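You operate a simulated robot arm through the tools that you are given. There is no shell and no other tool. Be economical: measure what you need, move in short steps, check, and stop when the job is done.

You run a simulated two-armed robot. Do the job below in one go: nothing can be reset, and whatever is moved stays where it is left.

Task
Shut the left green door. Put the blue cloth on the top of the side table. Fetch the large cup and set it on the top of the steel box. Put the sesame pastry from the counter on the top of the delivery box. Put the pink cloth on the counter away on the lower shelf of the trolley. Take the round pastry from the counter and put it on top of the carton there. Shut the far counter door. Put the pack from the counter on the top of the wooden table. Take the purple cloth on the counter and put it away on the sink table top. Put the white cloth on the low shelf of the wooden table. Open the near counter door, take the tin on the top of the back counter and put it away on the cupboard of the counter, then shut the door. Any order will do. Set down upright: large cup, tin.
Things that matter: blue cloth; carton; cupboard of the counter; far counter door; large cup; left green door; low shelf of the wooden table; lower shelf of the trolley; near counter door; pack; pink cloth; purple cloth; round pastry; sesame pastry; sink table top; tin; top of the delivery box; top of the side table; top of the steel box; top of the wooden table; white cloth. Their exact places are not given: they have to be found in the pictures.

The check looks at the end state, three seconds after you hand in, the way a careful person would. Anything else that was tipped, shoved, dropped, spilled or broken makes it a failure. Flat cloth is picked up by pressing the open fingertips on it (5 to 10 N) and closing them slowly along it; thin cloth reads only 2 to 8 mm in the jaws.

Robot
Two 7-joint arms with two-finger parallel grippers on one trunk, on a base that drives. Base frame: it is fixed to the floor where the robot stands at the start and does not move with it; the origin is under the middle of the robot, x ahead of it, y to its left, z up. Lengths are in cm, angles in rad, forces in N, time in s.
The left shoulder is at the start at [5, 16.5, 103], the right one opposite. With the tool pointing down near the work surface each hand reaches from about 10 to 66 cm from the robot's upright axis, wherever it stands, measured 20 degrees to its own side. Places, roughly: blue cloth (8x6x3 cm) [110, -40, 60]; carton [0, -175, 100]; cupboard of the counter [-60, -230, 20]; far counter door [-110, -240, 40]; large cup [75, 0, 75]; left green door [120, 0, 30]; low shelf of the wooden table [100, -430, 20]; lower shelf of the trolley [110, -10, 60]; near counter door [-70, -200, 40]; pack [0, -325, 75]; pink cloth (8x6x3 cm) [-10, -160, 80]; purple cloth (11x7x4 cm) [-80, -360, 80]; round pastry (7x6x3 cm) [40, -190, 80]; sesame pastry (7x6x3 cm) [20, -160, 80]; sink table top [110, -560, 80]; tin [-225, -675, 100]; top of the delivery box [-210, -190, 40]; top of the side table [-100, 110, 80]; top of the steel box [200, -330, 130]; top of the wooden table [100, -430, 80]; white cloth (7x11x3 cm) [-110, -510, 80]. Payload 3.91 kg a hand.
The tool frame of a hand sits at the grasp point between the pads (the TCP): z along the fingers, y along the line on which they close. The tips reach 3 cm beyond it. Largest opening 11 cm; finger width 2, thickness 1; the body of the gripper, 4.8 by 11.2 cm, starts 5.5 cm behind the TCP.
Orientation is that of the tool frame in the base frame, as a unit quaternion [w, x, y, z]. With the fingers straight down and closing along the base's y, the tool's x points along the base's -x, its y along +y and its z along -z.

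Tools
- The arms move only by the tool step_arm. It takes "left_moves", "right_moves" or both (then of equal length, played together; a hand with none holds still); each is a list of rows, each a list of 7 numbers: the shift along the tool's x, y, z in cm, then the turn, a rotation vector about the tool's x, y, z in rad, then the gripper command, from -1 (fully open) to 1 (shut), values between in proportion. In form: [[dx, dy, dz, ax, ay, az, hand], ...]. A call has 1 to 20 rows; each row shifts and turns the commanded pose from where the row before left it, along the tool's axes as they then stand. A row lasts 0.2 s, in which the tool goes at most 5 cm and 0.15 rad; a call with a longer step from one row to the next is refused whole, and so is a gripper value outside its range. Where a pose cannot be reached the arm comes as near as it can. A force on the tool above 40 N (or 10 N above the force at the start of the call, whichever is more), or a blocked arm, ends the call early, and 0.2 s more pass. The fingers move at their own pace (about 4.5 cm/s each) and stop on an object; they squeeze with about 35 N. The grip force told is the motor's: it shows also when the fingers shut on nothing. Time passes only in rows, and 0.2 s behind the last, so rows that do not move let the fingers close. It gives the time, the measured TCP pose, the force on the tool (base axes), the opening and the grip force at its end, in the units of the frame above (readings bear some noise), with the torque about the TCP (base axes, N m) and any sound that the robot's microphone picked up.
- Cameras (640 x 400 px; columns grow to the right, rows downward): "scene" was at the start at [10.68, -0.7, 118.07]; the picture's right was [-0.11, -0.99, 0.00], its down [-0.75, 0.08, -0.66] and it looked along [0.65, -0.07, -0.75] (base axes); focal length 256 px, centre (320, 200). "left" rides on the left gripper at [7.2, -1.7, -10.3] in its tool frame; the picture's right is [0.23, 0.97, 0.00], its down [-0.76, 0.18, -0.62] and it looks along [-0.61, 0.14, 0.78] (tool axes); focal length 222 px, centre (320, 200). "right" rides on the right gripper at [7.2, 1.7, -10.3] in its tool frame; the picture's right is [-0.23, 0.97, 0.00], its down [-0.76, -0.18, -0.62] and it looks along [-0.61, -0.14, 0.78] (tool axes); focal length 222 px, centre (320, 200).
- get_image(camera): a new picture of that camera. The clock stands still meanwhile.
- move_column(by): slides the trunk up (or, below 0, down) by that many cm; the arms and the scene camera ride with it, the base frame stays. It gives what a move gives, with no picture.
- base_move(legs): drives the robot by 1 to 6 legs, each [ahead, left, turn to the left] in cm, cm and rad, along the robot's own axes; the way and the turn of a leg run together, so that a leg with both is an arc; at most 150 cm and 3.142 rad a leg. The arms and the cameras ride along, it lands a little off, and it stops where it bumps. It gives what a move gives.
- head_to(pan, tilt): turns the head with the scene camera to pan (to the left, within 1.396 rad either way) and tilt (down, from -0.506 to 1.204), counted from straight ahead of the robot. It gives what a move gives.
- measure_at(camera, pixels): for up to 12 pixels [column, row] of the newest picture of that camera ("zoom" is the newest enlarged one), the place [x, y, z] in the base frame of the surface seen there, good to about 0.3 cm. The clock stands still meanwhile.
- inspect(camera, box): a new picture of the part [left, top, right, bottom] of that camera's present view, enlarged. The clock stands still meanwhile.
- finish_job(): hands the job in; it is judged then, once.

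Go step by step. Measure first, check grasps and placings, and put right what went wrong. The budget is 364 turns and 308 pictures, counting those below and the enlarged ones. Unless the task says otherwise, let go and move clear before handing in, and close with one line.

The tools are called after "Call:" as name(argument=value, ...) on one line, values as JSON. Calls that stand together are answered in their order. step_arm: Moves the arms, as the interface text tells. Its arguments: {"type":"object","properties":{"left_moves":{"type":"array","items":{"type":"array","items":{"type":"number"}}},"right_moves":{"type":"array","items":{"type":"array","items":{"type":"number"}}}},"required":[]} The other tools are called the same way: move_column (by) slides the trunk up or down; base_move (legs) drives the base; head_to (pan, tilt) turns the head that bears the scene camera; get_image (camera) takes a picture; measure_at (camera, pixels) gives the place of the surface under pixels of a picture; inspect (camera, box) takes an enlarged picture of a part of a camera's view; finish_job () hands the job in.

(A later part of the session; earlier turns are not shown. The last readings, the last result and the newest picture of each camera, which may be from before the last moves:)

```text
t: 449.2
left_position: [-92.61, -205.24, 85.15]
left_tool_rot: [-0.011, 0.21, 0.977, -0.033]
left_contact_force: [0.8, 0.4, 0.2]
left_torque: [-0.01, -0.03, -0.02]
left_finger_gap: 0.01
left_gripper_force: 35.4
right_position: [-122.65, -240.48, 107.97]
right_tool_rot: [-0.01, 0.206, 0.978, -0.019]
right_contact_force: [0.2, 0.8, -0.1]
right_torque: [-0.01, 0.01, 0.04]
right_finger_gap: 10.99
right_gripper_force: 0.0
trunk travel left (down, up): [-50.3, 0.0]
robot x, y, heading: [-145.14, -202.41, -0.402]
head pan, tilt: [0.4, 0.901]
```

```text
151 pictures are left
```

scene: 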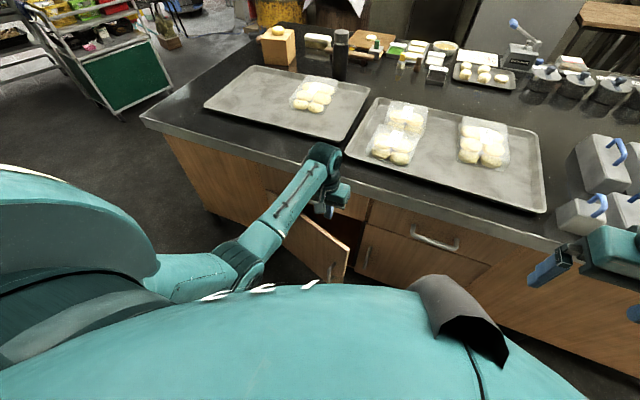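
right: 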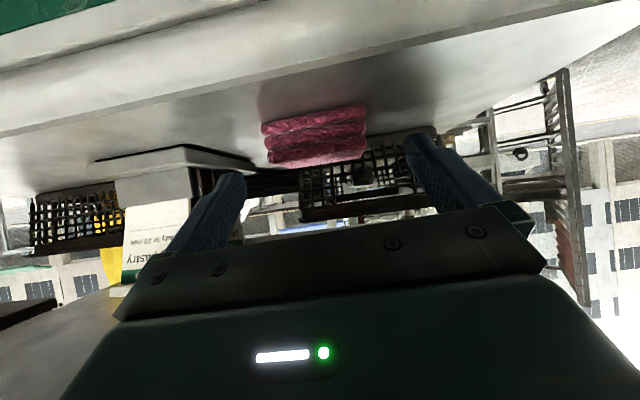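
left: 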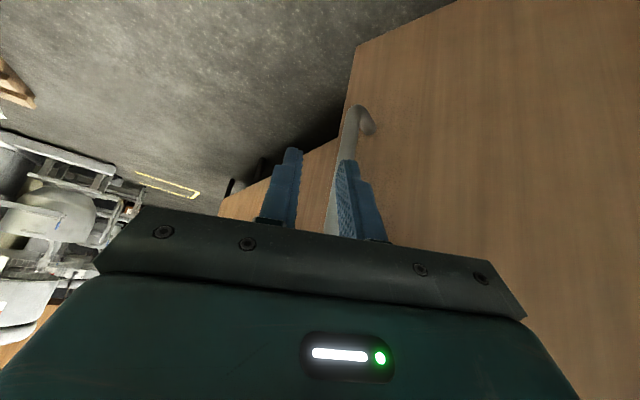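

Call:
measure_at(camera="scene", pixels=[[349, 243], [330, 232], [310, 217], [345, 275], [300, 170], [370, 193], [345, 210], [360, 225]])

```text
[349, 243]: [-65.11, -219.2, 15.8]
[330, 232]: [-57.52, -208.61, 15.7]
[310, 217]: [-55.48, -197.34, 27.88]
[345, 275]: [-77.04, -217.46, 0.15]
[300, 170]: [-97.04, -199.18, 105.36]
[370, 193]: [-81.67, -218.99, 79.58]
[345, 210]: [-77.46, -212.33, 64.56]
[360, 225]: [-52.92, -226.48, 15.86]
```

Call:
inspect(camera="scene", box=[280, 170, 400, 300])

```text
3.08 times, centred on (340, 235) of scene
```

zoom: 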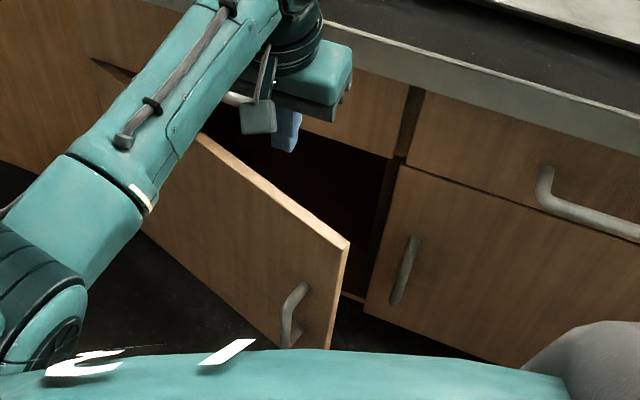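

Call:
measure_at(camera="zoom", pixels=[[345, 248], [290, 205], [220, 155], [300, 290], [250, 200]])

```text
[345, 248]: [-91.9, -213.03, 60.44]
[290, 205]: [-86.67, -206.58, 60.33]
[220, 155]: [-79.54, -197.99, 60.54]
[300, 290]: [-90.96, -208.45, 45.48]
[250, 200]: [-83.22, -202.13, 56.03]
```

Door edge top at (-91.9,-213,60.4). I'll pitch the left hand 0.35, bring it over the gap behind the door (a≈5,b≈-49), then lower by trunk.

Call:
step_arm(left_moves=[[0, 0, 0, 0, -0.12, 0, 1], [0, 0, 0, 0, -0.12, 0, 1], [0, 0, 0, 0, -0.11, 0, 1], [-3.3, -0.6, 1.2, 0, 0, 0, 1], [-3.3, -0.6, 1.2, 0, 0, 0, 1], [-3.3, -0.5, 1.2, 0, 0, 0, 1]])

Call:
get_image(camera="left")

```text
t: 450.6
left_position: [-83.73, -211.35, 84.88]
left_tool_rot: [0.159, 0.202, 0.964, -0.069]
left_contact_force: [0.0, 0.1, -0.4]
left_torque: [0.02, 0.01, 0.01]
left_finger_gap: 0.0
left_gripper_force: 34.6
right_position: [-122.62, -240.62, 107.93]
right_tool_rot: [-0.009, 0.206, 0.978, -0.019]
right_contact_force: [0.0, 0.0, -0.3]
right_torque: [0.0, -0.01, -0.05]
right_finger_gap: 11.0
right_gripper_force: 0.1
trunk travel left (down, up): [-50.3, 0.0]
robot x, y, heading: [-145.11, -202.43, -0.395]
head pan, tilt: [0.4, 0.901]
```

```text
149 pictures are left
```

left: 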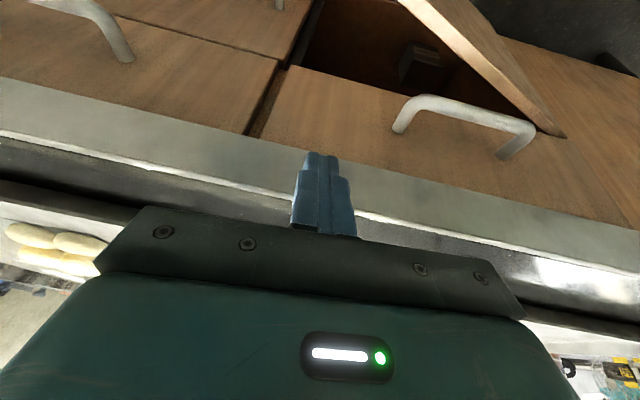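

Aligned over the gap, clear of the drawer handle. Lower 28 cm.

Call:
move_column(by=-28)

Call:
get_image(camera="left")

Call:
inspect(camera="scene", box=[240, 140, 440, 300])

```text
t: 453.5
left_position: [-83.69, -211.33, 57.07]
left_tool_rot: [0.16, 0.201, 0.964, -0.068]
left_contact_force: [0.1, -1.0, -0.4]
left_torque: [0.01, -0.02, 0.01]
left_finger_gap: 0.0
left_gripper_force: 35.3
right_position: [-122.73, -240.56, 79.89]
right_tool_rot: [-0.008, 0.206, 0.978, -0.019]
right_contact_force: [-0.7, -0.1, -0.2]
right_torque: [-0.01, 0.02, -0.01]
right_finger_gap: 11.0
right_gripper_force: 0.1
trunk travel left (down, up): [-22.3, 28.0]
robot x, y, heading: [-145.24, -201.87, -0.393]
head pan, tilt: [0.4, 0.901]
```

```text
148 pictures are left
```

left: 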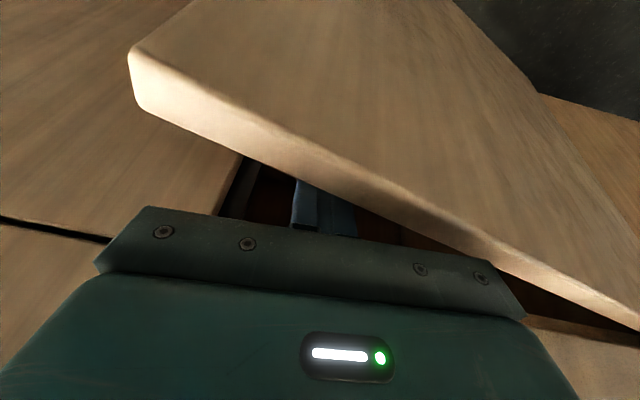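

```text
2.50 times, centred on (340, 220) of scene
```

zoom: 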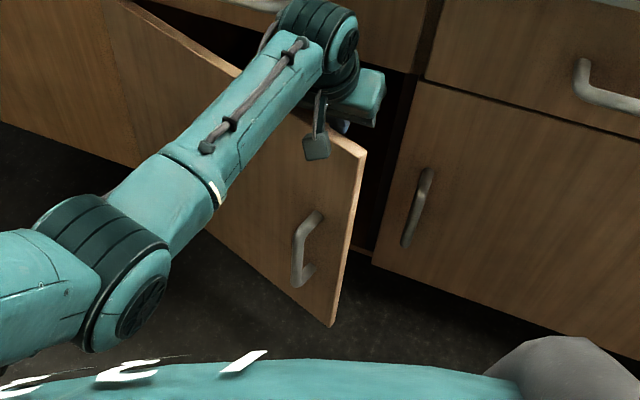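

Fingers are behind the door edge. Pull outward with the arm 12 cm.

Call:
step_arm(left_moves=[[1.88, 0, -0.68, 0, 0, 0, 1], [1.88, 0, -0.68, 0, 0, 0, 1], [1.88, 0.3, -0.68, 0, 0, 0, 1], [1.88, 0.3, -0.68, 0, 0, 0, 1], [1.88, 0.5, -0.68, 0, 0, 0, 1], [1.88, 0.5, -0.68, 0, 0, 0, 1]])

Call:
inspect(camera="scene", box=[240, 140, 440, 300])

```text
t: 454.9
left_position: [-94.0, -204.82, 56.93]
left_tool_rot: [0.16, 0.2, 0.964, -0.068]
left_contact_force: [-0.4, -0.1, -0.1]
left_torque: [-0.01, 0.0, 0.02]
left_finger_gap: 0.01
left_gripper_force: 34.9
right_position: [-122.67, -240.61, 79.96]
right_tool_rot: [-0.009, 0.206, 0.978, -0.018]
right_contact_force: [-0.2, 0.5, -0.4]
right_torque: [0.01, 0.01, -0.02]
right_finger_gap: 11.01
right_gripper_force: 0.0
trunk travel left (down, up): [-22.3, 28.0]
robot x, y, heading: [-144.93, -202.47, -0.395]
head pan, tilt: [0.4, 0.901]
```

```text
2.50 times, centred on (340, 220) of scene
```

zoom: 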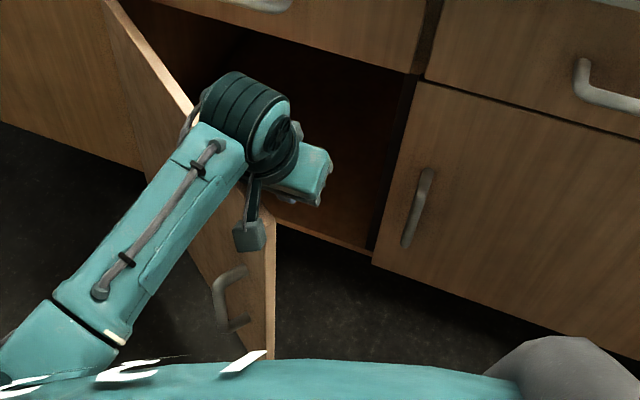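

Opened to ~45°. Continue pulling out and sweeping left.

Call:
step_arm(left_moves=[[1.88, 1.2, -0.68, 0, 0, 0, 1], [1.88, 1.4, -0.68, 0, 0, 0, 1], [1.88, 1.6, -0.68, 0, 0, 0, 1], [1.88, 2, -0.68, 0, 0, 0, 1]])

Call:
base_move(legs=[[0, 20, 0]])

Call:
get_image(camera="scene")

```text
t: 455.9
left_position: [-98.79, -195.93, 56.63]
left_tool_rot: [0.159, 0.202, 0.964, -0.069]
left_contact_force: [0.0, -0.3, -0.1]
left_torque: [-0.01, -0.03, 0.02]
left_finger_gap: 0.01
left_gripper_force: 35.1
right_position: [-122.68, -240.56, 79.94]
right_tool_rot: [-0.008, 0.206, 0.978, -0.02]
right_contact_force: [0.4, -0.4, 0.0]
right_torque: [-0.06, -0.02, 0.0]
right_finger_gap: 11.02
right_gripper_force: 0.1
trunk travel left (down, up): [-22.3, 28.0]
robot x, y, heading: [-145.06, -202.28, -0.396]
head pan, tilt: [0.4, 0.901]
```

```text
t: 458.2
left_position: [-91.19, -177.76, 56.54]
left_tool_rot: [0.159, 0.202, 0.964, -0.069]
left_contact_force: [0.6, 0.5, 0.6]
left_torque: [0.02, -0.05, 0.0]
left_finger_gap: 0.0
left_gripper_force: 34.7
right_position: [-115.09, -222.33, 79.96]
right_tool_rot: [-0.009, 0.206, 0.978, -0.018]
right_contact_force: [-0.3, 0.2, 0.8]
right_torque: [-0.01, -0.02, 0.0]
right_finger_gap: 10.99
right_gripper_force: 0.0
trunk travel left (down, up): [-22.3, 28.0]
robot x, y, heading: [-136.85, -183.84, -0.396]
head pan, tilt: [0.4, 0.901]
```

```text
145 pictures are left
```

scene: 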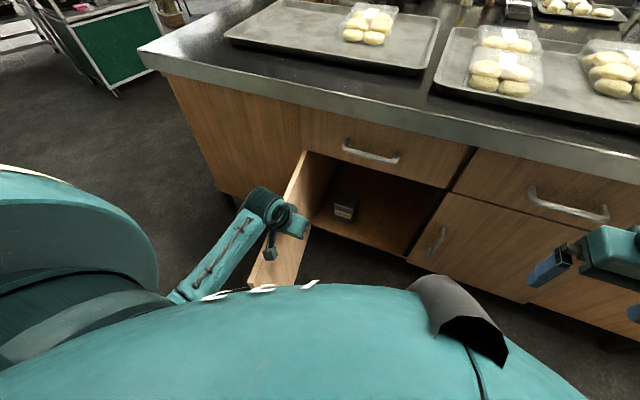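

The near door stands about 90° open; a small packet sits inside at (345,207). Measure the interior for later.

Call:
inspect(camera="scene", box=[240, 130, 480, 300])

Call:
measure_at(camera="scene", pixels=[[345, 212], [340, 220], [375, 225], [390, 240], [410, 215], [355, 232], [320, 215], [303, 160], [300, 250], [350, 200]])

```text
2.35 times, centred on (360, 215) of scene
```

zoom: 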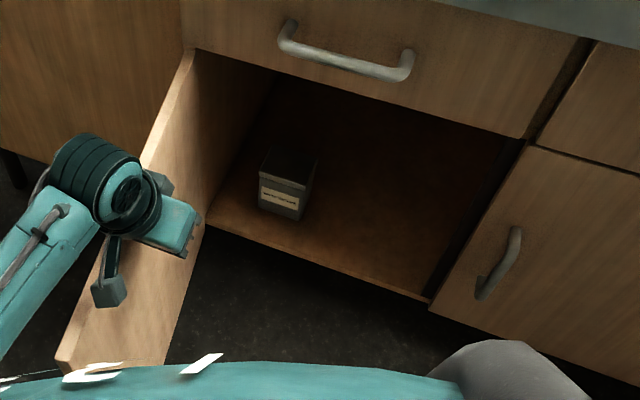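

```text
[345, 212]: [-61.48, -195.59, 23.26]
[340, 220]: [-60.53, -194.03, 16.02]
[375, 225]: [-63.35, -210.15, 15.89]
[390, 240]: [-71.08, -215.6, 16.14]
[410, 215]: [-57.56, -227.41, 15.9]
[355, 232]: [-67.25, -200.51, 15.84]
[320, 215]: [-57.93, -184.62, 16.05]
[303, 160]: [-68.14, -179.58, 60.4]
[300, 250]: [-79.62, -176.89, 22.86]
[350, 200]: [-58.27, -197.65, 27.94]
```

Cupboard floor z 16, free spot around (-67,-209). Now withdraw the left hand, raise the trunk, and head south along the aisle.

Call:
step_arm(left_moves=[[1, -3, 0, 0, 0, 0, 1], [1, -4, 0, 0, 0, 0, 1], [2, -2, 0, 0, 0, 0, 1]])

Call:
move_column(by=28)

Call:
step_arm(left_moves=[[2, 0, -2, 0, 0.12, 0, -1], [3, 0, -3, 0, 0.12, 0, -1], [3, 0, -3, 0, 0.11, 0, -1], [2, 0, -3, 0, 0, 0, -1]])

Call:
base_move(legs=[[12, -8, 0], [0, 0, -1.57]])

Call:
head_to(pan=0.2, tilt=0.55)

Call:
get_image(camera="scene")

```text
t: 459.0
left_position: [-98.33, -184.56, 55.88]
left_tool_rot: [0.16, 0.201, 0.964, -0.068]
left_contact_force: [-1.6, -0.9, -0.4]
left_torque: [0.03, 0.01, -0.01]
left_finger_gap: 0.0
left_gripper_force: 34.9
right_position: [-115.13, -222.44, 79.93]
right_tool_rot: [-0.008, 0.206, 0.978, -0.019]
right_contact_force: [0.7, 0.1, 0.2]
right_torque: [-0.01, 0.03, -0.05]
right_finger_gap: 11.03
right_gripper_force: 0.0
trunk travel left (down, up): [-22.3, 28.0]
robot x, y, heading: [-137.36, -184.06, -0.394]
head pan, tilt: [0.4, 0.901]
```

```text
t: 461.9
left_position: [-98.32, -184.46, 83.82]
left_tool_rot: [0.16, 0.201, 0.964, -0.068]
left_contact_force: [-0.3, 0.0, 0.2]
left_torque: [-0.02, 0.01, 0.05]
left_finger_gap: 0.01
left_gripper_force: 34.9
right_position: [-115.19, -222.36, 108.02]
right_tool_rot: [-0.008, 0.206, 0.978, -0.018]
right_contact_force: [-0.3, -0.2, -0.2]
right_torque: [0.0, -0.01, 0.01]
right_finger_gap: 11.01
right_gripper_force: 0.1
trunk travel left (down, up): [-50.3, 0.0]
robot x, y, heading: [-137.45, -184.06, -0.399]
head pan, tilt: [0.4, 0.901]
```

```text
t: 462.9
left_position: [-108.54, -179.13, 93.0]
left_tool_rot: [-0.012, 0.211, 0.977, -0.031]
left_contact_force: [-0.6, 0.2, 0.0]
left_torque: [-0.03, -0.02, 0.0]
left_finger_gap: 8.67
left_gripper_force: 0.2
right_position: [-115.08, -222.3, 107.93]
right_tool_rot: [-0.008, 0.206, 0.978, -0.018]
right_contact_force: [-0.1, -0.4, 0.3]
right_torque: [0.02, 0.0, 0.01]
right_finger_gap: 10.96
right_gripper_force: 0.2
trunk travel left (down, up): [-50.3, 0.0]
robot x, y, heading: [-137.2, -183.85, -0.392]
head pan, tilt: [0.4, 0.901]
```

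```text
t: 468.1
left_position: [-124.81, -224.97, 93.0]
left_tool_rot: [-0.031, 0.84, 0.541, -0.015]
left_contact_force: [-0.3, -0.2, 0.4]
left_torque: [0.02, -0.01, -0.01]
left_finger_gap: 11.0
left_gripper_force: 0.0
right_position: [-167.91, -218.12, 107.95]
right_tool_rot: [-0.018, 0.839, 0.544, -0.007]
right_contact_force: [0.9, -0.7, 0.1]
right_torque: [-0.02, 0.0, -0.02]
right_finger_gap: 10.99
right_gripper_force: 0.1
trunk travel left (down, up): [-50.3, 0.0]
robot x, y, heading: [-129.58, -195.68, -1.968]
head pan, tilt: [0.4, 0.901]
```

```text
t: 468.9
left_position: [-124.72, -224.95, 93.03]
left_tool_rot: [-0.031, 0.84, 0.541, -0.016]
left_contact_force: [-0.3, 0.2, 0.8]
left_torque: [0.04, 0.0, -0.02]
left_finger_gap: 11.01
left_gripper_force: 0.0
right_position: [-167.97, -218.23, 108.0]
right_tool_rot: [-0.019, 0.839, 0.544, -0.008]
right_contact_force: [0.5, 0.3, -0.5]
right_torque: [0.0, -0.01, 0.01]
right_finger_gap: 11.02
right_gripper_force: 0.1
trunk travel left (down, up): [-50.3, 0.0]
robot x, y, heading: [-129.79, -195.96, -1.967]
head pan, tilt: [0.201, 0.55]
```

```text
143 pictures are left
```

scene: 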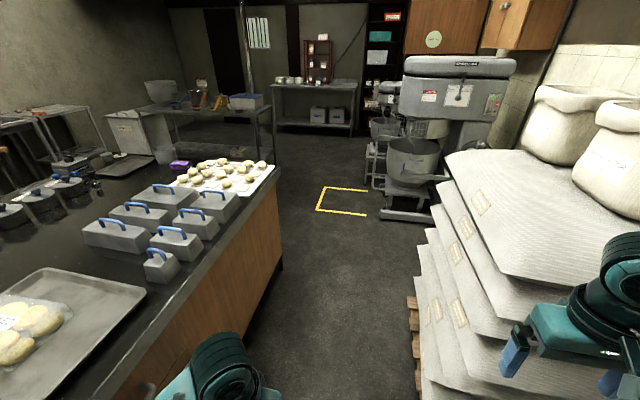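

The purple item is near the counter's far end at (180,165). Measure obstacles along the aisle.

Call:
measure_at(camera="scene", pixels=[[410, 300], [440, 180], [385, 215], [280, 265], [180, 165], [275, 165], [365, 160], [320, 208], [445, 155], [350, 130], [240, 110], [170, 110]])

Call:
step_arm(right_moves=[[0, 3, 0, 0, 0, 0, -1], [0, 3, 0, 0, 0, 0, -1], [0, 3, 0, 0, 0, 0, -1], [0, 3, 0, 0, 0, 0, -1]])

```text
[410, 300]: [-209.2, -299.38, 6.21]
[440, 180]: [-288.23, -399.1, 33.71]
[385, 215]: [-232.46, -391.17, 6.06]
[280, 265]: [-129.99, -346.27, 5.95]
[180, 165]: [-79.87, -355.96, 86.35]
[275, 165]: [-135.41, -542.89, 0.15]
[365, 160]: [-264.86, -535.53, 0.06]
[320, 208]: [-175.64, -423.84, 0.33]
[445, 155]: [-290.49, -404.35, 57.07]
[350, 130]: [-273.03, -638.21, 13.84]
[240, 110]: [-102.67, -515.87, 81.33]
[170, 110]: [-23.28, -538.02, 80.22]
```

```text
t: 469.9
left_position: [-124.71, -224.98, 93.02]
left_tool_rot: [-0.03, 0.841, 0.54, -0.016]
left_contact_force: [-0.4, -0.2, 0.3]
left_torque: [0.03, 0.0, 0.0]
left_finger_gap: 11.0
left_gripper_force: 0.0
right_position: [-156.97, -223.1, 107.42]
right_tool_rot: [-0.02, 0.838, 0.545, -0.007]
right_contact_force: [-0.6, 0.5, -0.1]
right_torque: [0.03, 0.03, 0.0]
right_finger_gap: 10.98
right_gripper_force: 0.0
trunk travel left (down, up): [-50.3, 0.0]
robot x, y, heading: [-129.64, -196.0, -1.963]
head pan, tilt: [0.201, 0.55]
```

Route: along the aisle, around the counter's far end to reach the purple cloth at (-80,-356) from the south.

Call:
base_move(legs=[[0, 9, 0], [150, 0, 0], [60, 0, 0]])

Call:
head_to(pan=0.8, tilt=0.6)

Call:
get_image(camera="scene")

```text
t: 480.8
left_position: [-193.59, -411.74, 93.01]
left_tool_rot: [-0.029, 0.844, 0.535, -0.019]
left_contact_force: [0.3, 0.3, -0.2]
left_torque: [0.02, 0.0, -0.02]
left_finger_gap: 11.03
left_gripper_force: 0.1
right_position: [-225.87, -408.56, 107.09]
right_tool_rot: [-0.027, 0.845, 0.534, -0.004]
right_contact_force: [0.1, -0.8, 0.0]
right_torque: [-0.02, -0.03, 0.03]
right_finger_gap: 11.02
right_gripper_force: 0.1
trunk travel left (down, up): [-50.3, 0.0]
robot x, y, heading: [-198.21, -383.27, -1.984]
head pan, tilt: [0.201, 0.55]
stopped in leg 3: the robot was blocked; the commanded pose is now the measured one
```

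```text
t: 481.8
left_position: [-193.5, -411.57, 93.18]
left_tool_rot: [-0.028, 0.844, 0.535, -0.02]
left_contact_force: [0.2, 0.8, -0.9]
left_torque: [-0.02, -0.03, -0.01]
left_finger_gap: 11.02
left_gripper_force: 0.0
right_position: [-225.75, -408.56, 107.1]
right_tool_rot: [-0.026, 0.844, 0.535, -0.004]
right_contact_force: [0.0, 0.3, 0.3]
right_torque: [-0.04, -0.03, 0.01]
right_finger_gap: 10.99
right_gripper_force: 0.0
trunk travel left (down, up): [-50.3, 0.0]
robot x, y, heading: [-198.61, -383.22, -1.985]
head pan, tilt: [0.799, 0.6]
```

```text
142 pictures are left
```

scene: 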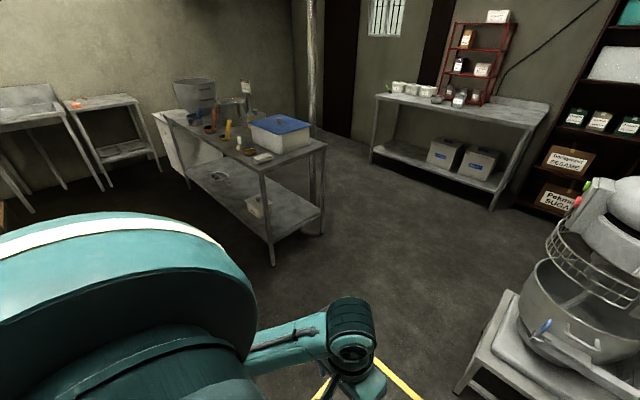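

The base touched the mixer stand and stopped. From here I can inspect the tables: a white item at (262,158), back counter at (450,100).

Call:
inspect(camera="scene", box=[360, 0, 560, 130])

Call:
measure_at(camera="zoom", pixels=[[235, 300], [320, 310], [300, 330], [350, 310], [160, 275], [470, 330], [60, 320], [310, 280]])

Call:
inspect(camera="scene", box=[160, 60, 340, 200])

Call:
measure_at(camera="scene", pixels=[[262, 158], [270, 262], [255, 155], [325, 145], [170, 118], [275, 150], [318, 205]])

```text
3.08 times, centred on (460, 65) of scene
```

zoom: 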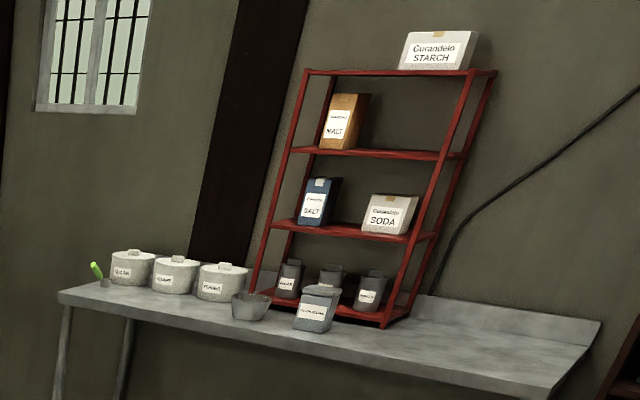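

```text
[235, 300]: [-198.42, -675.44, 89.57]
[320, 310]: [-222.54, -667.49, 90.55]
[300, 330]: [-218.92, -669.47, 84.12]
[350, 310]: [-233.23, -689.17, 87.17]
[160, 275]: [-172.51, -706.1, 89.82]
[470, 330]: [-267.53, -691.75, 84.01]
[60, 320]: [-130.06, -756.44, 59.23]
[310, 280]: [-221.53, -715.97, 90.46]
```

```text
2.86 times, centred on (250, 130) of scene
```

zoom: 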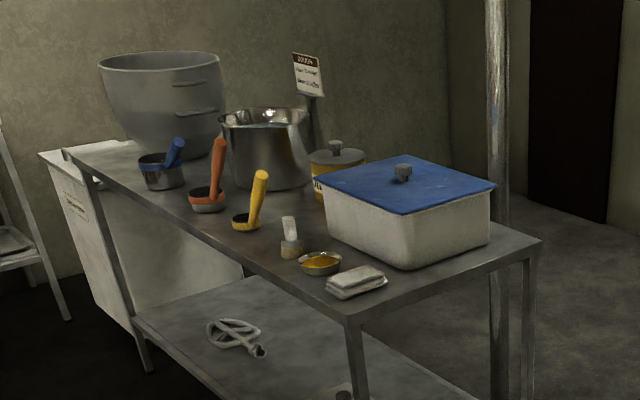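

```text
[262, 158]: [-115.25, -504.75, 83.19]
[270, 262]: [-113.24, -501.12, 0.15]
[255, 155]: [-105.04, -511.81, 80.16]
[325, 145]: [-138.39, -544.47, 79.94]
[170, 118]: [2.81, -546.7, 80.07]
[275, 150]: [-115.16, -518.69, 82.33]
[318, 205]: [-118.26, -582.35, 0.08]
```

White cloth at (-115,-505) and the tin at about (-220,-668) are located. First the purple cloth: sidestep left, turn round to face the counter's far end.

Call:
base_move(legs=[[0, 78, 0], [0, 0, 3.14]])

Call:
head_to(pan=-0.2, tilt=0.7)

Call:
get_image(camera="scene")

```text
t: 496.4
left_position: [-131.62, -385.34, 93.11]
left_tool_rot: [0.016, -0.544, 0.838, -0.029]
left_contact_force: [0.0, 0.1, 0.3]
left_torque: [-0.05, -0.04, 0.0]
left_finger_gap: 11.0
left_gripper_force: 0.1
right_position: [-99.43, -387.57, 106.75]
right_tool_rot: [-0.001, -0.545, 0.838, -0.027]
right_contact_force: [-0.2, 0.5, -0.2]
right_torque: [0.02, 0.01, -0.02]
right_finger_gap: 11.02
right_gripper_force: 0.0
trunk travel left (down, up): [-50.3, 0.0]
robot x, y, heading: [-126.86, -414.51, 1.177]
head pan, tilt: [0.799, 0.6]
```

```text
t: 497.7
left_position: [-131.67, -385.4, 93.05]
left_tool_rot: [0.015, -0.544, 0.838, -0.03]
left_contact_force: [0.1, -0.4, 0.1]
left_torque: [0.0, 0.04, 0.0]
left_finger_gap: 11.01
left_gripper_force: 0.0
right_position: [-99.42, -387.69, 106.61]
right_tool_rot: [-0.001, -0.544, 0.839, -0.027]
right_contact_force: [0.3, -0.4, -0.2]
right_torque: [0.02, 0.02, 0.01]
right_finger_gap: 10.98
right_gripper_force: 0.0
trunk travel left (down, up): [-50.3, 0.0]
robot x, y, heading: [-127.16, -414.26, 1.179]
head pan, tilt: [-0.201, 0.7]
```

```text
139 pictures are left
```

scene: 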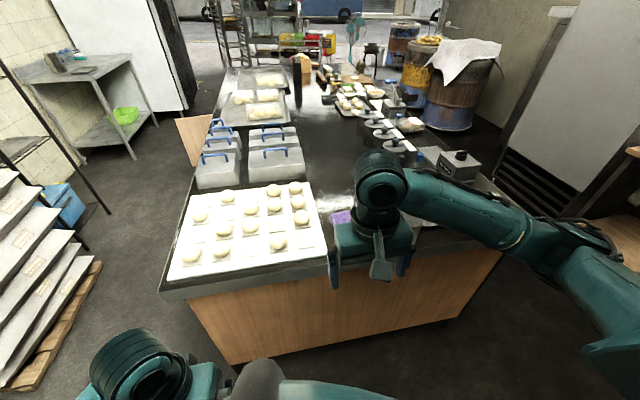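

The purple cloth is at (340,217). Drive ahead 22 and look with the right camera.

Call:
base_move(legs=[[22, 0, 0]])

Call:
step_arm(right_moves=[[-3.5, -1, 2, 0, 0, 0, -1], [-3.5, -1.3, 2, 0, 0, 0, -1], [-3.5, -1.3, 2, 0, 0, 0, -1], [-2.5, -1.3, 2, 0, 0, 0, -1]])

Call:
get_image(camera="right")

Call:
get_image(camera="scene")

```text
t: 499.4
left_position: [-123.22, -365.13, 92.95]
left_tool_rot: [0.015, -0.543, 0.839, -0.029]
left_contact_force: [0.7, 0.8, -0.6]
left_torque: [-0.03, 0.01, 0.01]
left_finger_gap: 11.0
left_gripper_force: 0.0
right_position: [-91.0, -367.37, 106.55]
right_tool_rot: [-0.001, -0.544, 0.839, -0.027]
right_contact_force: [0.4, 0.1, -0.1]
right_torque: [-0.02, 0.01, -0.01]
right_finger_gap: 11.02
right_gripper_force: 0.2
trunk travel left (down, up): [-50.3, 0.0]
robot x, y, heading: [-118.71, -394.1, 1.177]
head pan, tilt: [-0.201, 0.7]
```

```text
t: 500.4
left_position: [-123.14, -365.1, 93.05]
left_tool_rot: [0.015, -0.543, 0.839, -0.031]
left_contact_force: [-0.1, 0.5, -0.1]
left_torque: [0.0, -0.01, 0.01]
left_finger_gap: 11.0
left_gripper_force: 0.2
right_position: [-80.96, -358.0, 98.49]
right_tool_rot: [-0.001, -0.544, 0.838, -0.028]
right_contact_force: [-0.7, 0.1, 0.2]
right_torque: [-0.02, 0.01, 0.01]
right_finger_gap: 10.99
right_gripper_force: 0.0
trunk travel left (down, up): [-50.3, 0.0]
robot x, y, heading: [-118.43, -394.24, 1.178]
head pan, tilt: [-0.201, 0.7]
```

```text
138 pictures are left
```

right: 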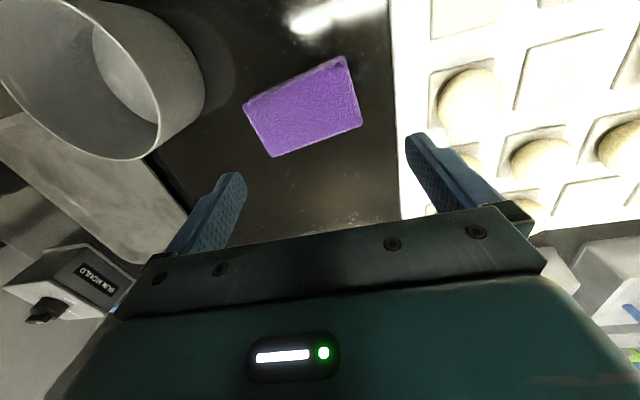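

```text
137 pictures are left
```

scene: 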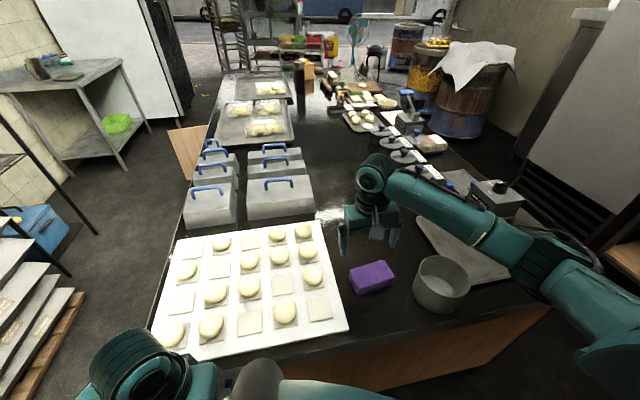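

Measure the cloth's corners and its neighbours (tray edge at (400,150), ring at (180,130)).

Call:
measure_at(camera="right", pixels=[[247, 106], [341, 62], [358, 120], [275, 153], [303, 110], [155, 150], [200, 90], [398, 130], [395, 60]])

```text
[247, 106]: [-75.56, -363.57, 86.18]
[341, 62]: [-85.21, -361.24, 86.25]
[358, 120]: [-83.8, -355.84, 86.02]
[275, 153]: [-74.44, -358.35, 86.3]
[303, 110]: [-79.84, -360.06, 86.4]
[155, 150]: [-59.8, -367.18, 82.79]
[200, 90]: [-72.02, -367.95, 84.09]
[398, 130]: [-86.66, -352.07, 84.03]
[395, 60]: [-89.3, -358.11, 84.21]
```

Cloth centre (-79.8,-359.8); short side along (0.25,0.97), so I'll turn the right wrist 1.43 rad, and centre.

Call:
step_arm(right_moves=[[0, 0, 0, 0, 0, 0.143, -1], [0, 0, 0, 0, 0, 0.143, -1], [0, 0, 0, 0, 0, 0.143, -1], [0, 0, 0, 0, 0, 0.143, -1], [0, 0, 0, 0, 0, 0.143, -1], [0, 0, 0, 0, 0, 0.143, -1], [0, 0, 0, 0, 0, 0.143, -1], [0, 0, 0, 0, 0, 0.143, -1], [0, 0, 0, 0, 0, 0.143, -1], [0, 0, 0, 0, 0, 0.143, -1]])

Call:
get_image(camera="right")

```text
t: 502.6
left_position: [-123.19, -364.98, 92.96]
left_tool_rot: [0.015, -0.544, 0.839, -0.03]
left_contact_force: [-0.9, -0.7, 0.4]
left_torque: [-0.03, 0.0, 0.02]
left_finger_gap: 11.01
left_gripper_force: 0.0
right_position: [-80.9, -357.87, 98.6]
right_tool_rot: [0.017, 0.14, 0.99, -0.021]
right_contact_force: [-0.1, 0.2, -0.3]
right_torque: [-0.02, -0.02, 0.01]
right_finger_gap: 11.01
right_gripper_force: 0.1
trunk travel left (down, up): [-50.3, 0.0]
robot x, y, heading: [-118.44, -393.94, 1.183]
head pan, tilt: [-0.201, 0.7]
```

```text
136 pictures are left
```

right: 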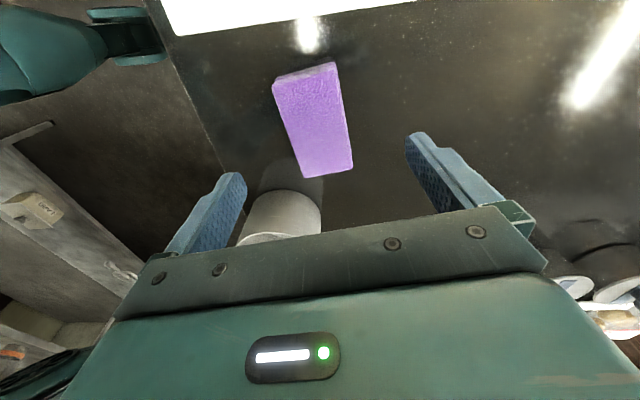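

Level the tool, centre it, and descend partway to verify.

Call:
step_arm(right_moves=[[0, 0, 0, -0.037, 0.04, 0, -1], [-1.4, -1.5, 0, 0, 0, 0, -1], [0, 0, 3, 0, 0, 0, -1], [0, 0, 3, 0, 0, 0, -1]])

Call:
get_image(camera="right")

```text
t: 503.6
left_position: [-123.28, -365.13, 92.95]
left_tool_rot: [0.014, -0.544, 0.839, -0.029]
left_contact_force: [0.0, -0.2, 0.8]
left_torque: [0.0, -0.02, 0.01]
left_finger_gap: 11.0
left_gripper_force: 0.1
right_position: [-80.0, -359.83, 92.5]
right_tool_rot: [-0.001, 0.139, 0.99, 0.0]
right_contact_force: [0.0, -0.2, 1.2]
right_torque: [0.01, 0.01, 0.0]
right_finger_gap: 10.99
right_gripper_force: 0.0
trunk travel left (down, up): [-50.3, 0.0]
robot x, y, heading: [-118.26, -394.09, 1.18]
head pan, tilt: [-0.201, 0.7]
```

```text
135 pictures are left
```

right: 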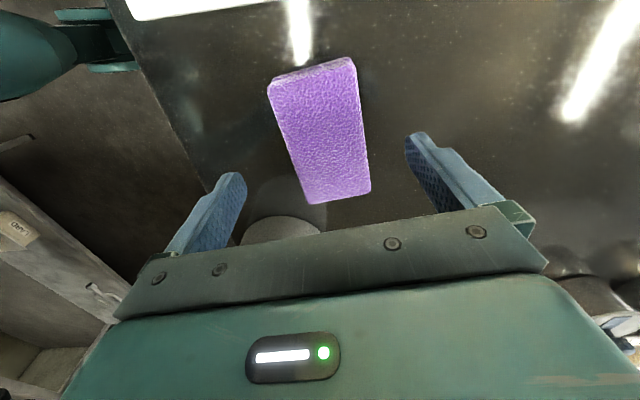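

Well centred. Descend, grip and lift.

Call:
step_arm(right_moves=[[0, 0, 2.5, 0, 0, 0, -1], [0, 0, 2, 0, 0, 0, -1], [0, 0, 1.3, 0, 0, 0, -1], [0, 0, 0, 0, 0, 0, 0], [0, 0, 0, 0, 0, 0, 1], [0, 0, 0, 0, 0, 0, 1], [0, 0, 0, 0, 0, 0, 1], [0, 0, -2, 0, 0, 0, 1], [0, 0, -4, 0, 0, 0, 1], [0, 0, -4, 0, 0, 0, 1], [0, 0, -4, 0, 0, 0, 1]])

Call:
get_image(camera="right")

```text
t: 506.0
left_position: [-123.24, -365.06, 93.02]
left_tool_rot: [0.015, -0.543, 0.839, -0.03]
left_contact_force: [-0.2, 0.3, 0.5]
left_torque: [-0.01, -0.03, 0.01]
left_finger_gap: 10.99
left_gripper_force: 0.1
right_position: [-79.95, -359.92, 100.78]
right_tool_rot: [0.0, 0.139, 0.99, -0.001]
right_contact_force: [0.0, -0.6, -1.5]
right_torque: [-0.01, -0.03, 0.02]
right_finger_gap: 6.34
right_gripper_force: 35.0
trunk travel left (down, up): [-50.3, 0.0]
robot x, y, heading: [-118.24, -394.03, 1.181]
head pan, tilt: [-0.201, 0.7]
```

```text
134 pictures are left
```

right: 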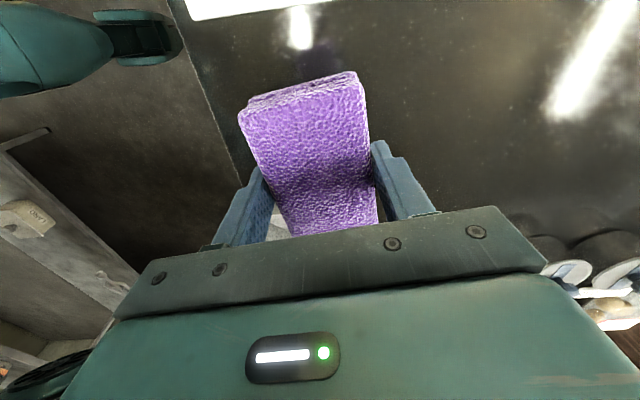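

Purple cloth held in the right hand. Now back off, turn south and approach the white cloth with the left hand.

Call:
base_move(legs=[[-30, 0, 0], [0, 0, -2.75], [25, 0, 0]])

Call:
head_to(pan=0.3, tilt=0.75)

Call:
get_image(camera="scene")

```text
t: 515.9
left_position: [-113.66, -471.52, 92.99]
left_tool_rot: [-0.026, 0.711, 0.702, -0.02]
left_contact_force: [0.4, -0.6, 0.4]
left_torque: [0.01, 0.03, 0.0]
left_finger_gap: 10.99
left_gripper_force: 0.1
right_position: [-151.36, -493.55, 100.67]
right_tool_rot: [-0.001, 0.998, 0.064, 0.0]
right_contact_force: [0.8, -0.8, -1.5]
right_torque: [0.01, 0.04, 0.0]
right_finger_gap: 6.34
right_gripper_force: 34.4
trunk travel left (down, up): [-50.3, 0.0]
robot x, y, heading: [-129.56, -446.8, -1.557]
head pan, tilt: [-0.201, 0.7]
```

```text
t: 516.8
left_position: [-113.6, -471.43, 93.04]
left_tool_rot: [-0.025, 0.712, 0.701, -0.021]
left_contact_force: [0.5, 0.6, -0.3]
left_torque: [-0.02, -0.01, 0.0]
left_finger_gap: 10.98
left_gripper_force: 0.0
right_position: [-151.32, -493.53, 100.81]
right_tool_rot: [0.0, 0.998, 0.065, -0.001]
right_contact_force: [1.0, 0.1, -1.0]
right_torque: [0.0, 0.01, 0.0]
right_finger_gap: 6.33
right_gripper_force: 35.6
trunk travel left (down, up): [-50.3, 0.0]
robot x, y, heading: [-129.69, -446.97, -1.556]
head pan, tilt: [0.3, 0.75]
```

```text
133 pictures are left
```

scene: 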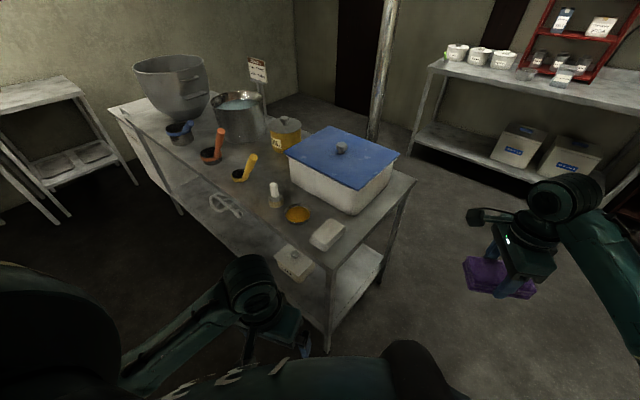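

Call:
inspect(camera="scene", box=[260, 190, 400, 290])

Call:
measure_at(camera="scene", pixels=[[327, 221], [343, 227], [326, 247], [312, 240], [327, 233], [298, 216], [330, 265], [415, 180], [350, 210]])

```text
4.00 times, centred on (330, 240) of scene
```

zoom: 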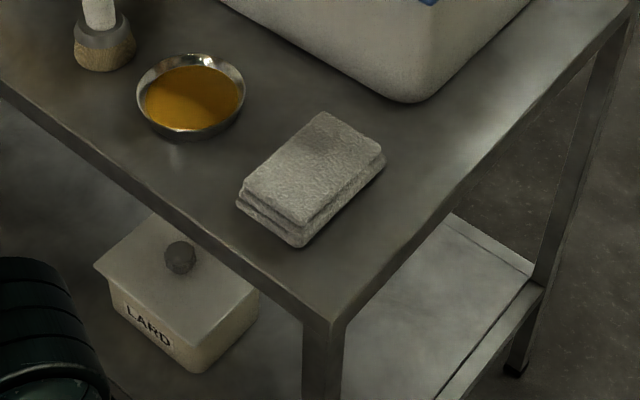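

```text
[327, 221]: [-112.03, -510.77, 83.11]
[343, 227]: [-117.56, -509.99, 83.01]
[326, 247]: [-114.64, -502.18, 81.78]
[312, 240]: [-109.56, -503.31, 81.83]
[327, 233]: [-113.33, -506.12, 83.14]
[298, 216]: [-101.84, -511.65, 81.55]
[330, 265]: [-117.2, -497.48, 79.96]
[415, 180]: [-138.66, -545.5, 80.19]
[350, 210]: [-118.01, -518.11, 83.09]
```

Call:
measure_at(camera="zoom", pixels=[[142, 110], [185, 138], [240, 100], [190, 60], [245, 205], [300, 240], [380, 165], [325, 115]])

```text
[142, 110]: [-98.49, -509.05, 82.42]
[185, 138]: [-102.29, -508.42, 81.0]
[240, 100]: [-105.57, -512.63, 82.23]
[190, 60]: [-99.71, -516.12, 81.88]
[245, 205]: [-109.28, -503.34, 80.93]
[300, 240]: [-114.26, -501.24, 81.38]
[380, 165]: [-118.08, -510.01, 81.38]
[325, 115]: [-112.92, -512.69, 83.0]
```

Cloth centre (-113.7,-506.8), short side along (0.91,-0.4). Move in and align the left hand.

Call:
base_move(legs=[[9, 0, 0]])

Call:
step_arm(left_moves=[[0, 0, -2, -0.065, 0, 0, -1], [-4.4, 0, 0, 0, 0, 0, -1], [-4.4, 0, 0, 0, 0, 0, -1], [-4.4, 0, 0, 0, 0, 0, -1], [-4.4, 0, 0, 0, 0, 0, -1], [-4.4, 0, 0, 0, 0, 0, -1], [-4.4, 0, 0, 0, 0, 0, -0.64], [0, 0, 0, 0, 0, 0.145, -0.64], [0, 0, 0, 0, 0, 0.145, -0.64], [0, 0, 0, 0, 0, 0.14, -0.64]])

Call:
get_image(camera="left")

```text
t: 517.9
left_position: [-113.55, -480.54, 93.01]
left_tool_rot: [-0.027, 0.711, 0.702, -0.02]
left_contact_force: [-0.2, -0.4, 0.0]
left_torque: [0.01, 0.02, 0.01]
left_finger_gap: 11.0
left_gripper_force: 0.1
right_position: [-151.07, -502.45, 100.74]
right_tool_rot: [-0.001, 0.998, 0.065, 0.0]
right_contact_force: [0.3, -0.1, -1.0]
right_torque: [0.04, -0.01, -0.01]
right_finger_gap: 6.34
right_gripper_force: 35.1
trunk travel left (down, up): [-50.3, 0.0]
robot x, y, heading: [-129.22, -455.65, -1.553]
head pan, tilt: [0.3, 0.75]
```

```text
t: 520.1
left_position: [-113.73, -506.68, 94.75]
left_tool_rot: [-0.003, 0.846, 0.533, 0.001]
left_contact_force: [0.4, -0.3, -0.5]
left_torque: [0.03, 0.0, 0.01]
left_finger_gap: 9.03
left_gripper_force: 0.1
right_position: [-151.23, -502.36, 100.66]
right_tool_rot: [0.0, 0.998, 0.065, 0.0]
right_contact_force: [0.2, -0.5, -0.2]
right_torque: [0.01, 0.0, -0.03]
right_finger_gap: 6.32
right_gripper_force: 35.2
trunk travel left (down, up): [-50.3, 0.0]
robot x, y, heading: [-129.19, -455.39, -1.554]
head pan, tilt: [0.3, 0.75]
```

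```text
131 pictures are left
```

left: 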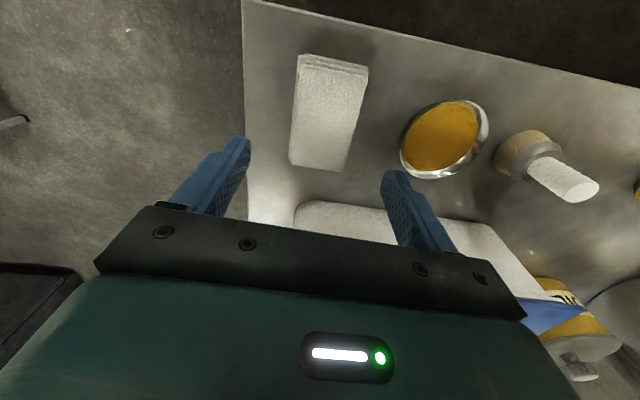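

Nearly centred (shift 0.7). Descend, grip, lift.

Call:
step_arm(left_moves=[[0.5, 0.7, 2.5, 0, 0, 0, -0.64], [0, 0, 3, 0, 0, 0, -0.64], [0, 0, 3, 0, 0, 0, -0.64], [0, 0, 1.7, 0, 0, 0, -0.64], [0, 0, 0.7, 0, 0, 0, -0.64], [0, 0, 0, 0, 0, 0, 0], [0, 0, 0, 0, 0, 0, 1], [0, 0, 0, 0, 0, 0, 1], [0, 0, 0, 0, 0, 0, 1], [0, 0, -2, 0, 0, 0, 1], [0, 0, -4, 0, 0, 0, 1], [0, 0, -4, 0, 0, 0, 1], [0, 0, -4, 0, 0, 0, 1]])

Call:
get_image(camera="left")

```text
t: 522.9
left_position: [-112.97, -506.55, 97.78]
left_tool_rot: [-0.002, 0.846, 0.533, 0.002]
left_contact_force: [-0.8, -0.3, -1.6]
left_torque: [-0.01, 0.01, 0.0]
left_finger_gap: 6.45
left_gripper_force: 35.1
right_position: [-151.12, -502.28, 100.79]
right_tool_rot: [0.0, 0.998, 0.064, 0.001]
right_contact_force: [-0.1, 0.3, -0.5]
right_torque: [0.02, -0.03, 0.03]
right_finger_gap: 6.31
right_gripper_force: 34.7
trunk travel left (down, up): [-50.3, 0.0]
robot x, y, heading: [-129.73, -455.55, -1.557]
head pan, tilt: [0.3, 0.75]
```

```text
130 pictures are left
```

left: 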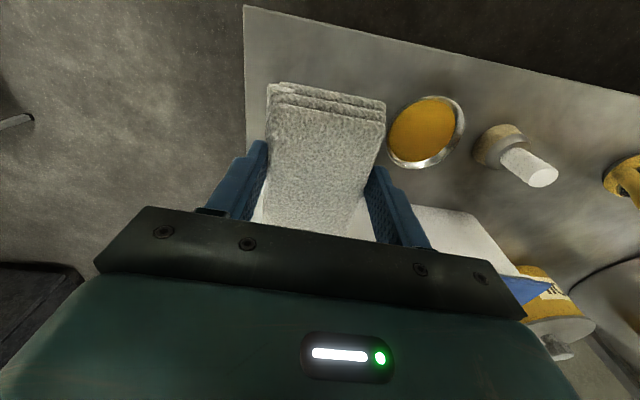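

Both cloths are held. Back off and turn east to view the sink table and wooden table.

Call:
base_move(legs=[[-20, 0, 0], [0, 0, 1.3]])

Call:
head_to(pan=0.0, tilt=0.5)

Call:
get_image(camera="scene")

```text
t: 527.7
left_position: [-76.17, -433.83, 97.72]
left_tool_rot: [-0.003, 0.353, 0.936, -0.001]
left_contact_force: [-0.3, -0.1, -0.9]
left_torque: [0.01, 0.01, -0.02]
left_finger_gap: 6.44
left_gripper_force: 34.7
right_position: [-90.67, -469.5, 100.86]
right_tool_rot: [0.0, 0.757, 0.653, 0.0]
right_contact_force: [0.4, -0.6, -0.8]
right_torque: [0.01, -0.02, -0.04]
right_finger_gap: 6.34
right_gripper_force: 35.1
trunk travel left (down, up): [-50.3, 0.0]
robot x, y, heading: [-129.89, -435.67, -0.264]
head pan, tilt: [0.3, 0.75]
```

```text
t: 528.5
left_position: [-76.21, -433.87, 97.75]
left_tool_rot: [-0.004, 0.353, 0.936, -0.001]
left_contact_force: [0.3, -0.1, -0.6]
left_torque: [0.01, 0.02, -0.01]
left_finger_gap: 6.4
left_gripper_force: 35.0
right_position: [-90.76, -469.43, 100.66]
right_tool_rot: [-0.001, 0.758, 0.653, 0.0]
right_contact_force: [-0.6, -0.2, -0.7]
right_torque: [0.01, 0.01, -0.01]
right_finger_gap: 6.33
right_gripper_force: 34.9
trunk travel left (down, up): [-50.3, 0.0]
robot x, y, heading: [-129.51, -435.85, -0.271]
head pan, tilt: [0.0, 0.499]
```

```text
129 pictures are left
```

scene: 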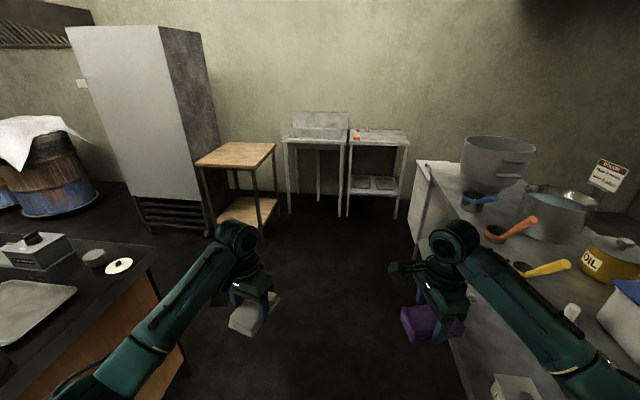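

Call:
inspect(camera="scene", box=[180, 100, 430, 240])

Call:
measure_at(camera="scene", pixels=[[235, 155], [197, 165], [262, 163], [240, 215], [315, 145], [380, 143], [400, 140], [360, 145], [262, 238], [397, 215], [375, 187], [292, 140]])

```text
2.56 times, centred on (305, 170) of scene
```

zoom: 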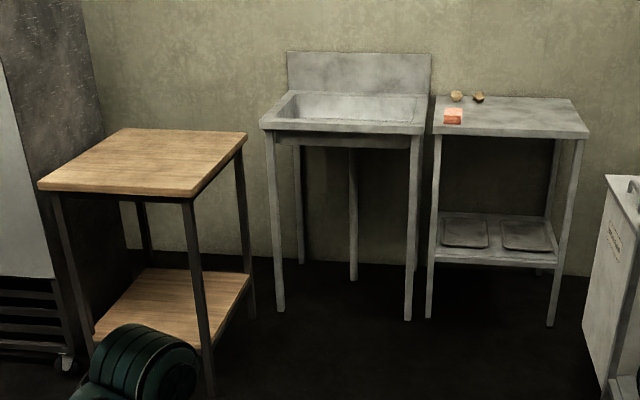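

```text
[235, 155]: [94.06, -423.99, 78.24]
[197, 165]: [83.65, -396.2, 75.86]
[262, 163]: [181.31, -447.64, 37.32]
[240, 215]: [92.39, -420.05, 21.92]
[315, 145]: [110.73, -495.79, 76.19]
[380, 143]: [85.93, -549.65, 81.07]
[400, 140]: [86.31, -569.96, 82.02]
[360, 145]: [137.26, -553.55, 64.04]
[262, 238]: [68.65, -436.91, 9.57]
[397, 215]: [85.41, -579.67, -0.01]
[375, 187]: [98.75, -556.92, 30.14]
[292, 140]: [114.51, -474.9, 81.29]
```

Sink table is the small steel table at (380,143), z 82. Check the white bin's position at (425,200) before driving.

Call:
measure_at(camera="scene", pixels=[[425, 200], [415, 230], [432, 165], [355, 140], [408, 135], [365, 133], [350, 137], [362, 155], [410, 205], [345, 215], [158, 245], [185, 375]])

Call:
inspect(camera="scene", box=[330, 110, 450, 180])

```text
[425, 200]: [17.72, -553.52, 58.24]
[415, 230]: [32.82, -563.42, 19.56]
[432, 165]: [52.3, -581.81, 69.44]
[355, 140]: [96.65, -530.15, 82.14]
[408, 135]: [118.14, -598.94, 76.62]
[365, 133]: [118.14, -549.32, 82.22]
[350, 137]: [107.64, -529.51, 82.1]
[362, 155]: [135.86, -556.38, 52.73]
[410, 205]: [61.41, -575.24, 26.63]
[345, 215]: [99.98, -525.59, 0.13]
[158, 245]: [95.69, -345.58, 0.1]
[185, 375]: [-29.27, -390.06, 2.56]
```

```text
5.33 times, centred on (390, 145) of scene
```

zoom: 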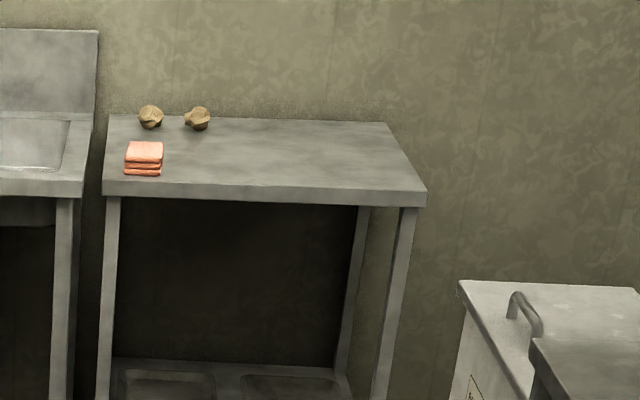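

Free spot on the sink table is about (98,-557). I'll drive via a northern waypoint to clear the mixing bowl and bin.

Call:
base_move(legs=[[148, 7, 0], [44, -30, 0]])

Call:
head_to(pan=-0.2, tilt=0.75)

Call:
get_image(camera="scene")

```text
t: 538.6
left_position: [103.16, -504.47, 97.82]
left_tool_rot: [-0.004, 0.35, 0.937, 0.0]
left_contact_force: [0.7, -0.2, -0.7]
left_torque: [0.0, -0.01, -0.02]
left_finger_gap: 6.41
left_gripper_force: 34.9
right_position: [88.93, -540.14, 100.68]
right_tool_rot: [0.0, 0.755, 0.655, 0.0]
right_contact_force: [0.4, -0.2, -0.4]
right_torque: [-0.01, 0.0, -0.02]
right_finger_gap: 6.32
right_gripper_force: 35.2
trunk travel left (down, up): [-50.3, 0.0]
robot x, y, heading: [49.44, -506.65, -0.253]
head pan, tilt: [0.0, 0.499]
```

```text
t: 539.4
left_position: [103.26, -504.42, 97.92]
left_tool_rot: [-0.004, 0.35, 0.937, 0.0]
left_contact_force: [0.0, 0.1, -0.2]
left_torque: [-0.02, -0.01, -0.01]
left_finger_gap: 6.38
left_gripper_force: 35.4
right_position: [88.95, -540.02, 100.83]
right_tool_rot: [0.0, 0.756, 0.655, 0.0]
right_contact_force: [0.9, -0.1, -1.3]
right_torque: [0.01, 0.0, -0.01]
right_finger_gap: 6.32
right_gripper_force: 34.6
trunk travel left (down, up): [-50.3, 0.0]
robot x, y, heading: [49.71, -506.71, -0.256]
head pan, tilt: [-0.201, 0.75]
```

```text
126 pictures are left
```

scene: 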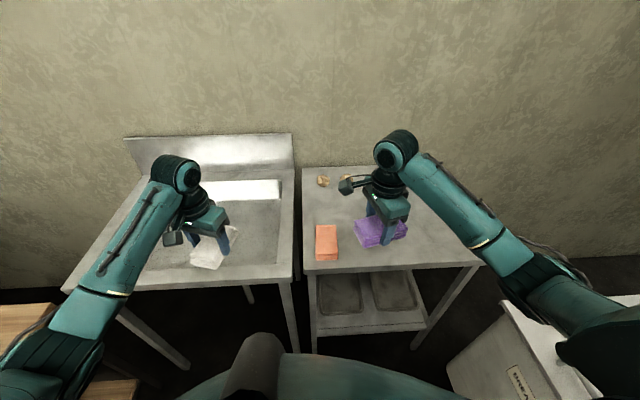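

The purple cloth is already over the table. Measure the surface near it.

Call:
measure_at(camera="scene", pixels=[[430, 230], [440, 255], [350, 255], [335, 225], [470, 255], [310, 265], [310, 175], [415, 215]])

```text
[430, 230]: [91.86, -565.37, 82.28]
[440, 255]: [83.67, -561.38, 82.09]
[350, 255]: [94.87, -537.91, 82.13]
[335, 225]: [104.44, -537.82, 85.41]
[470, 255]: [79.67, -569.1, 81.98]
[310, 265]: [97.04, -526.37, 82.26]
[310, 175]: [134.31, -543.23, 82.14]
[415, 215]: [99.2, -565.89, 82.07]
```

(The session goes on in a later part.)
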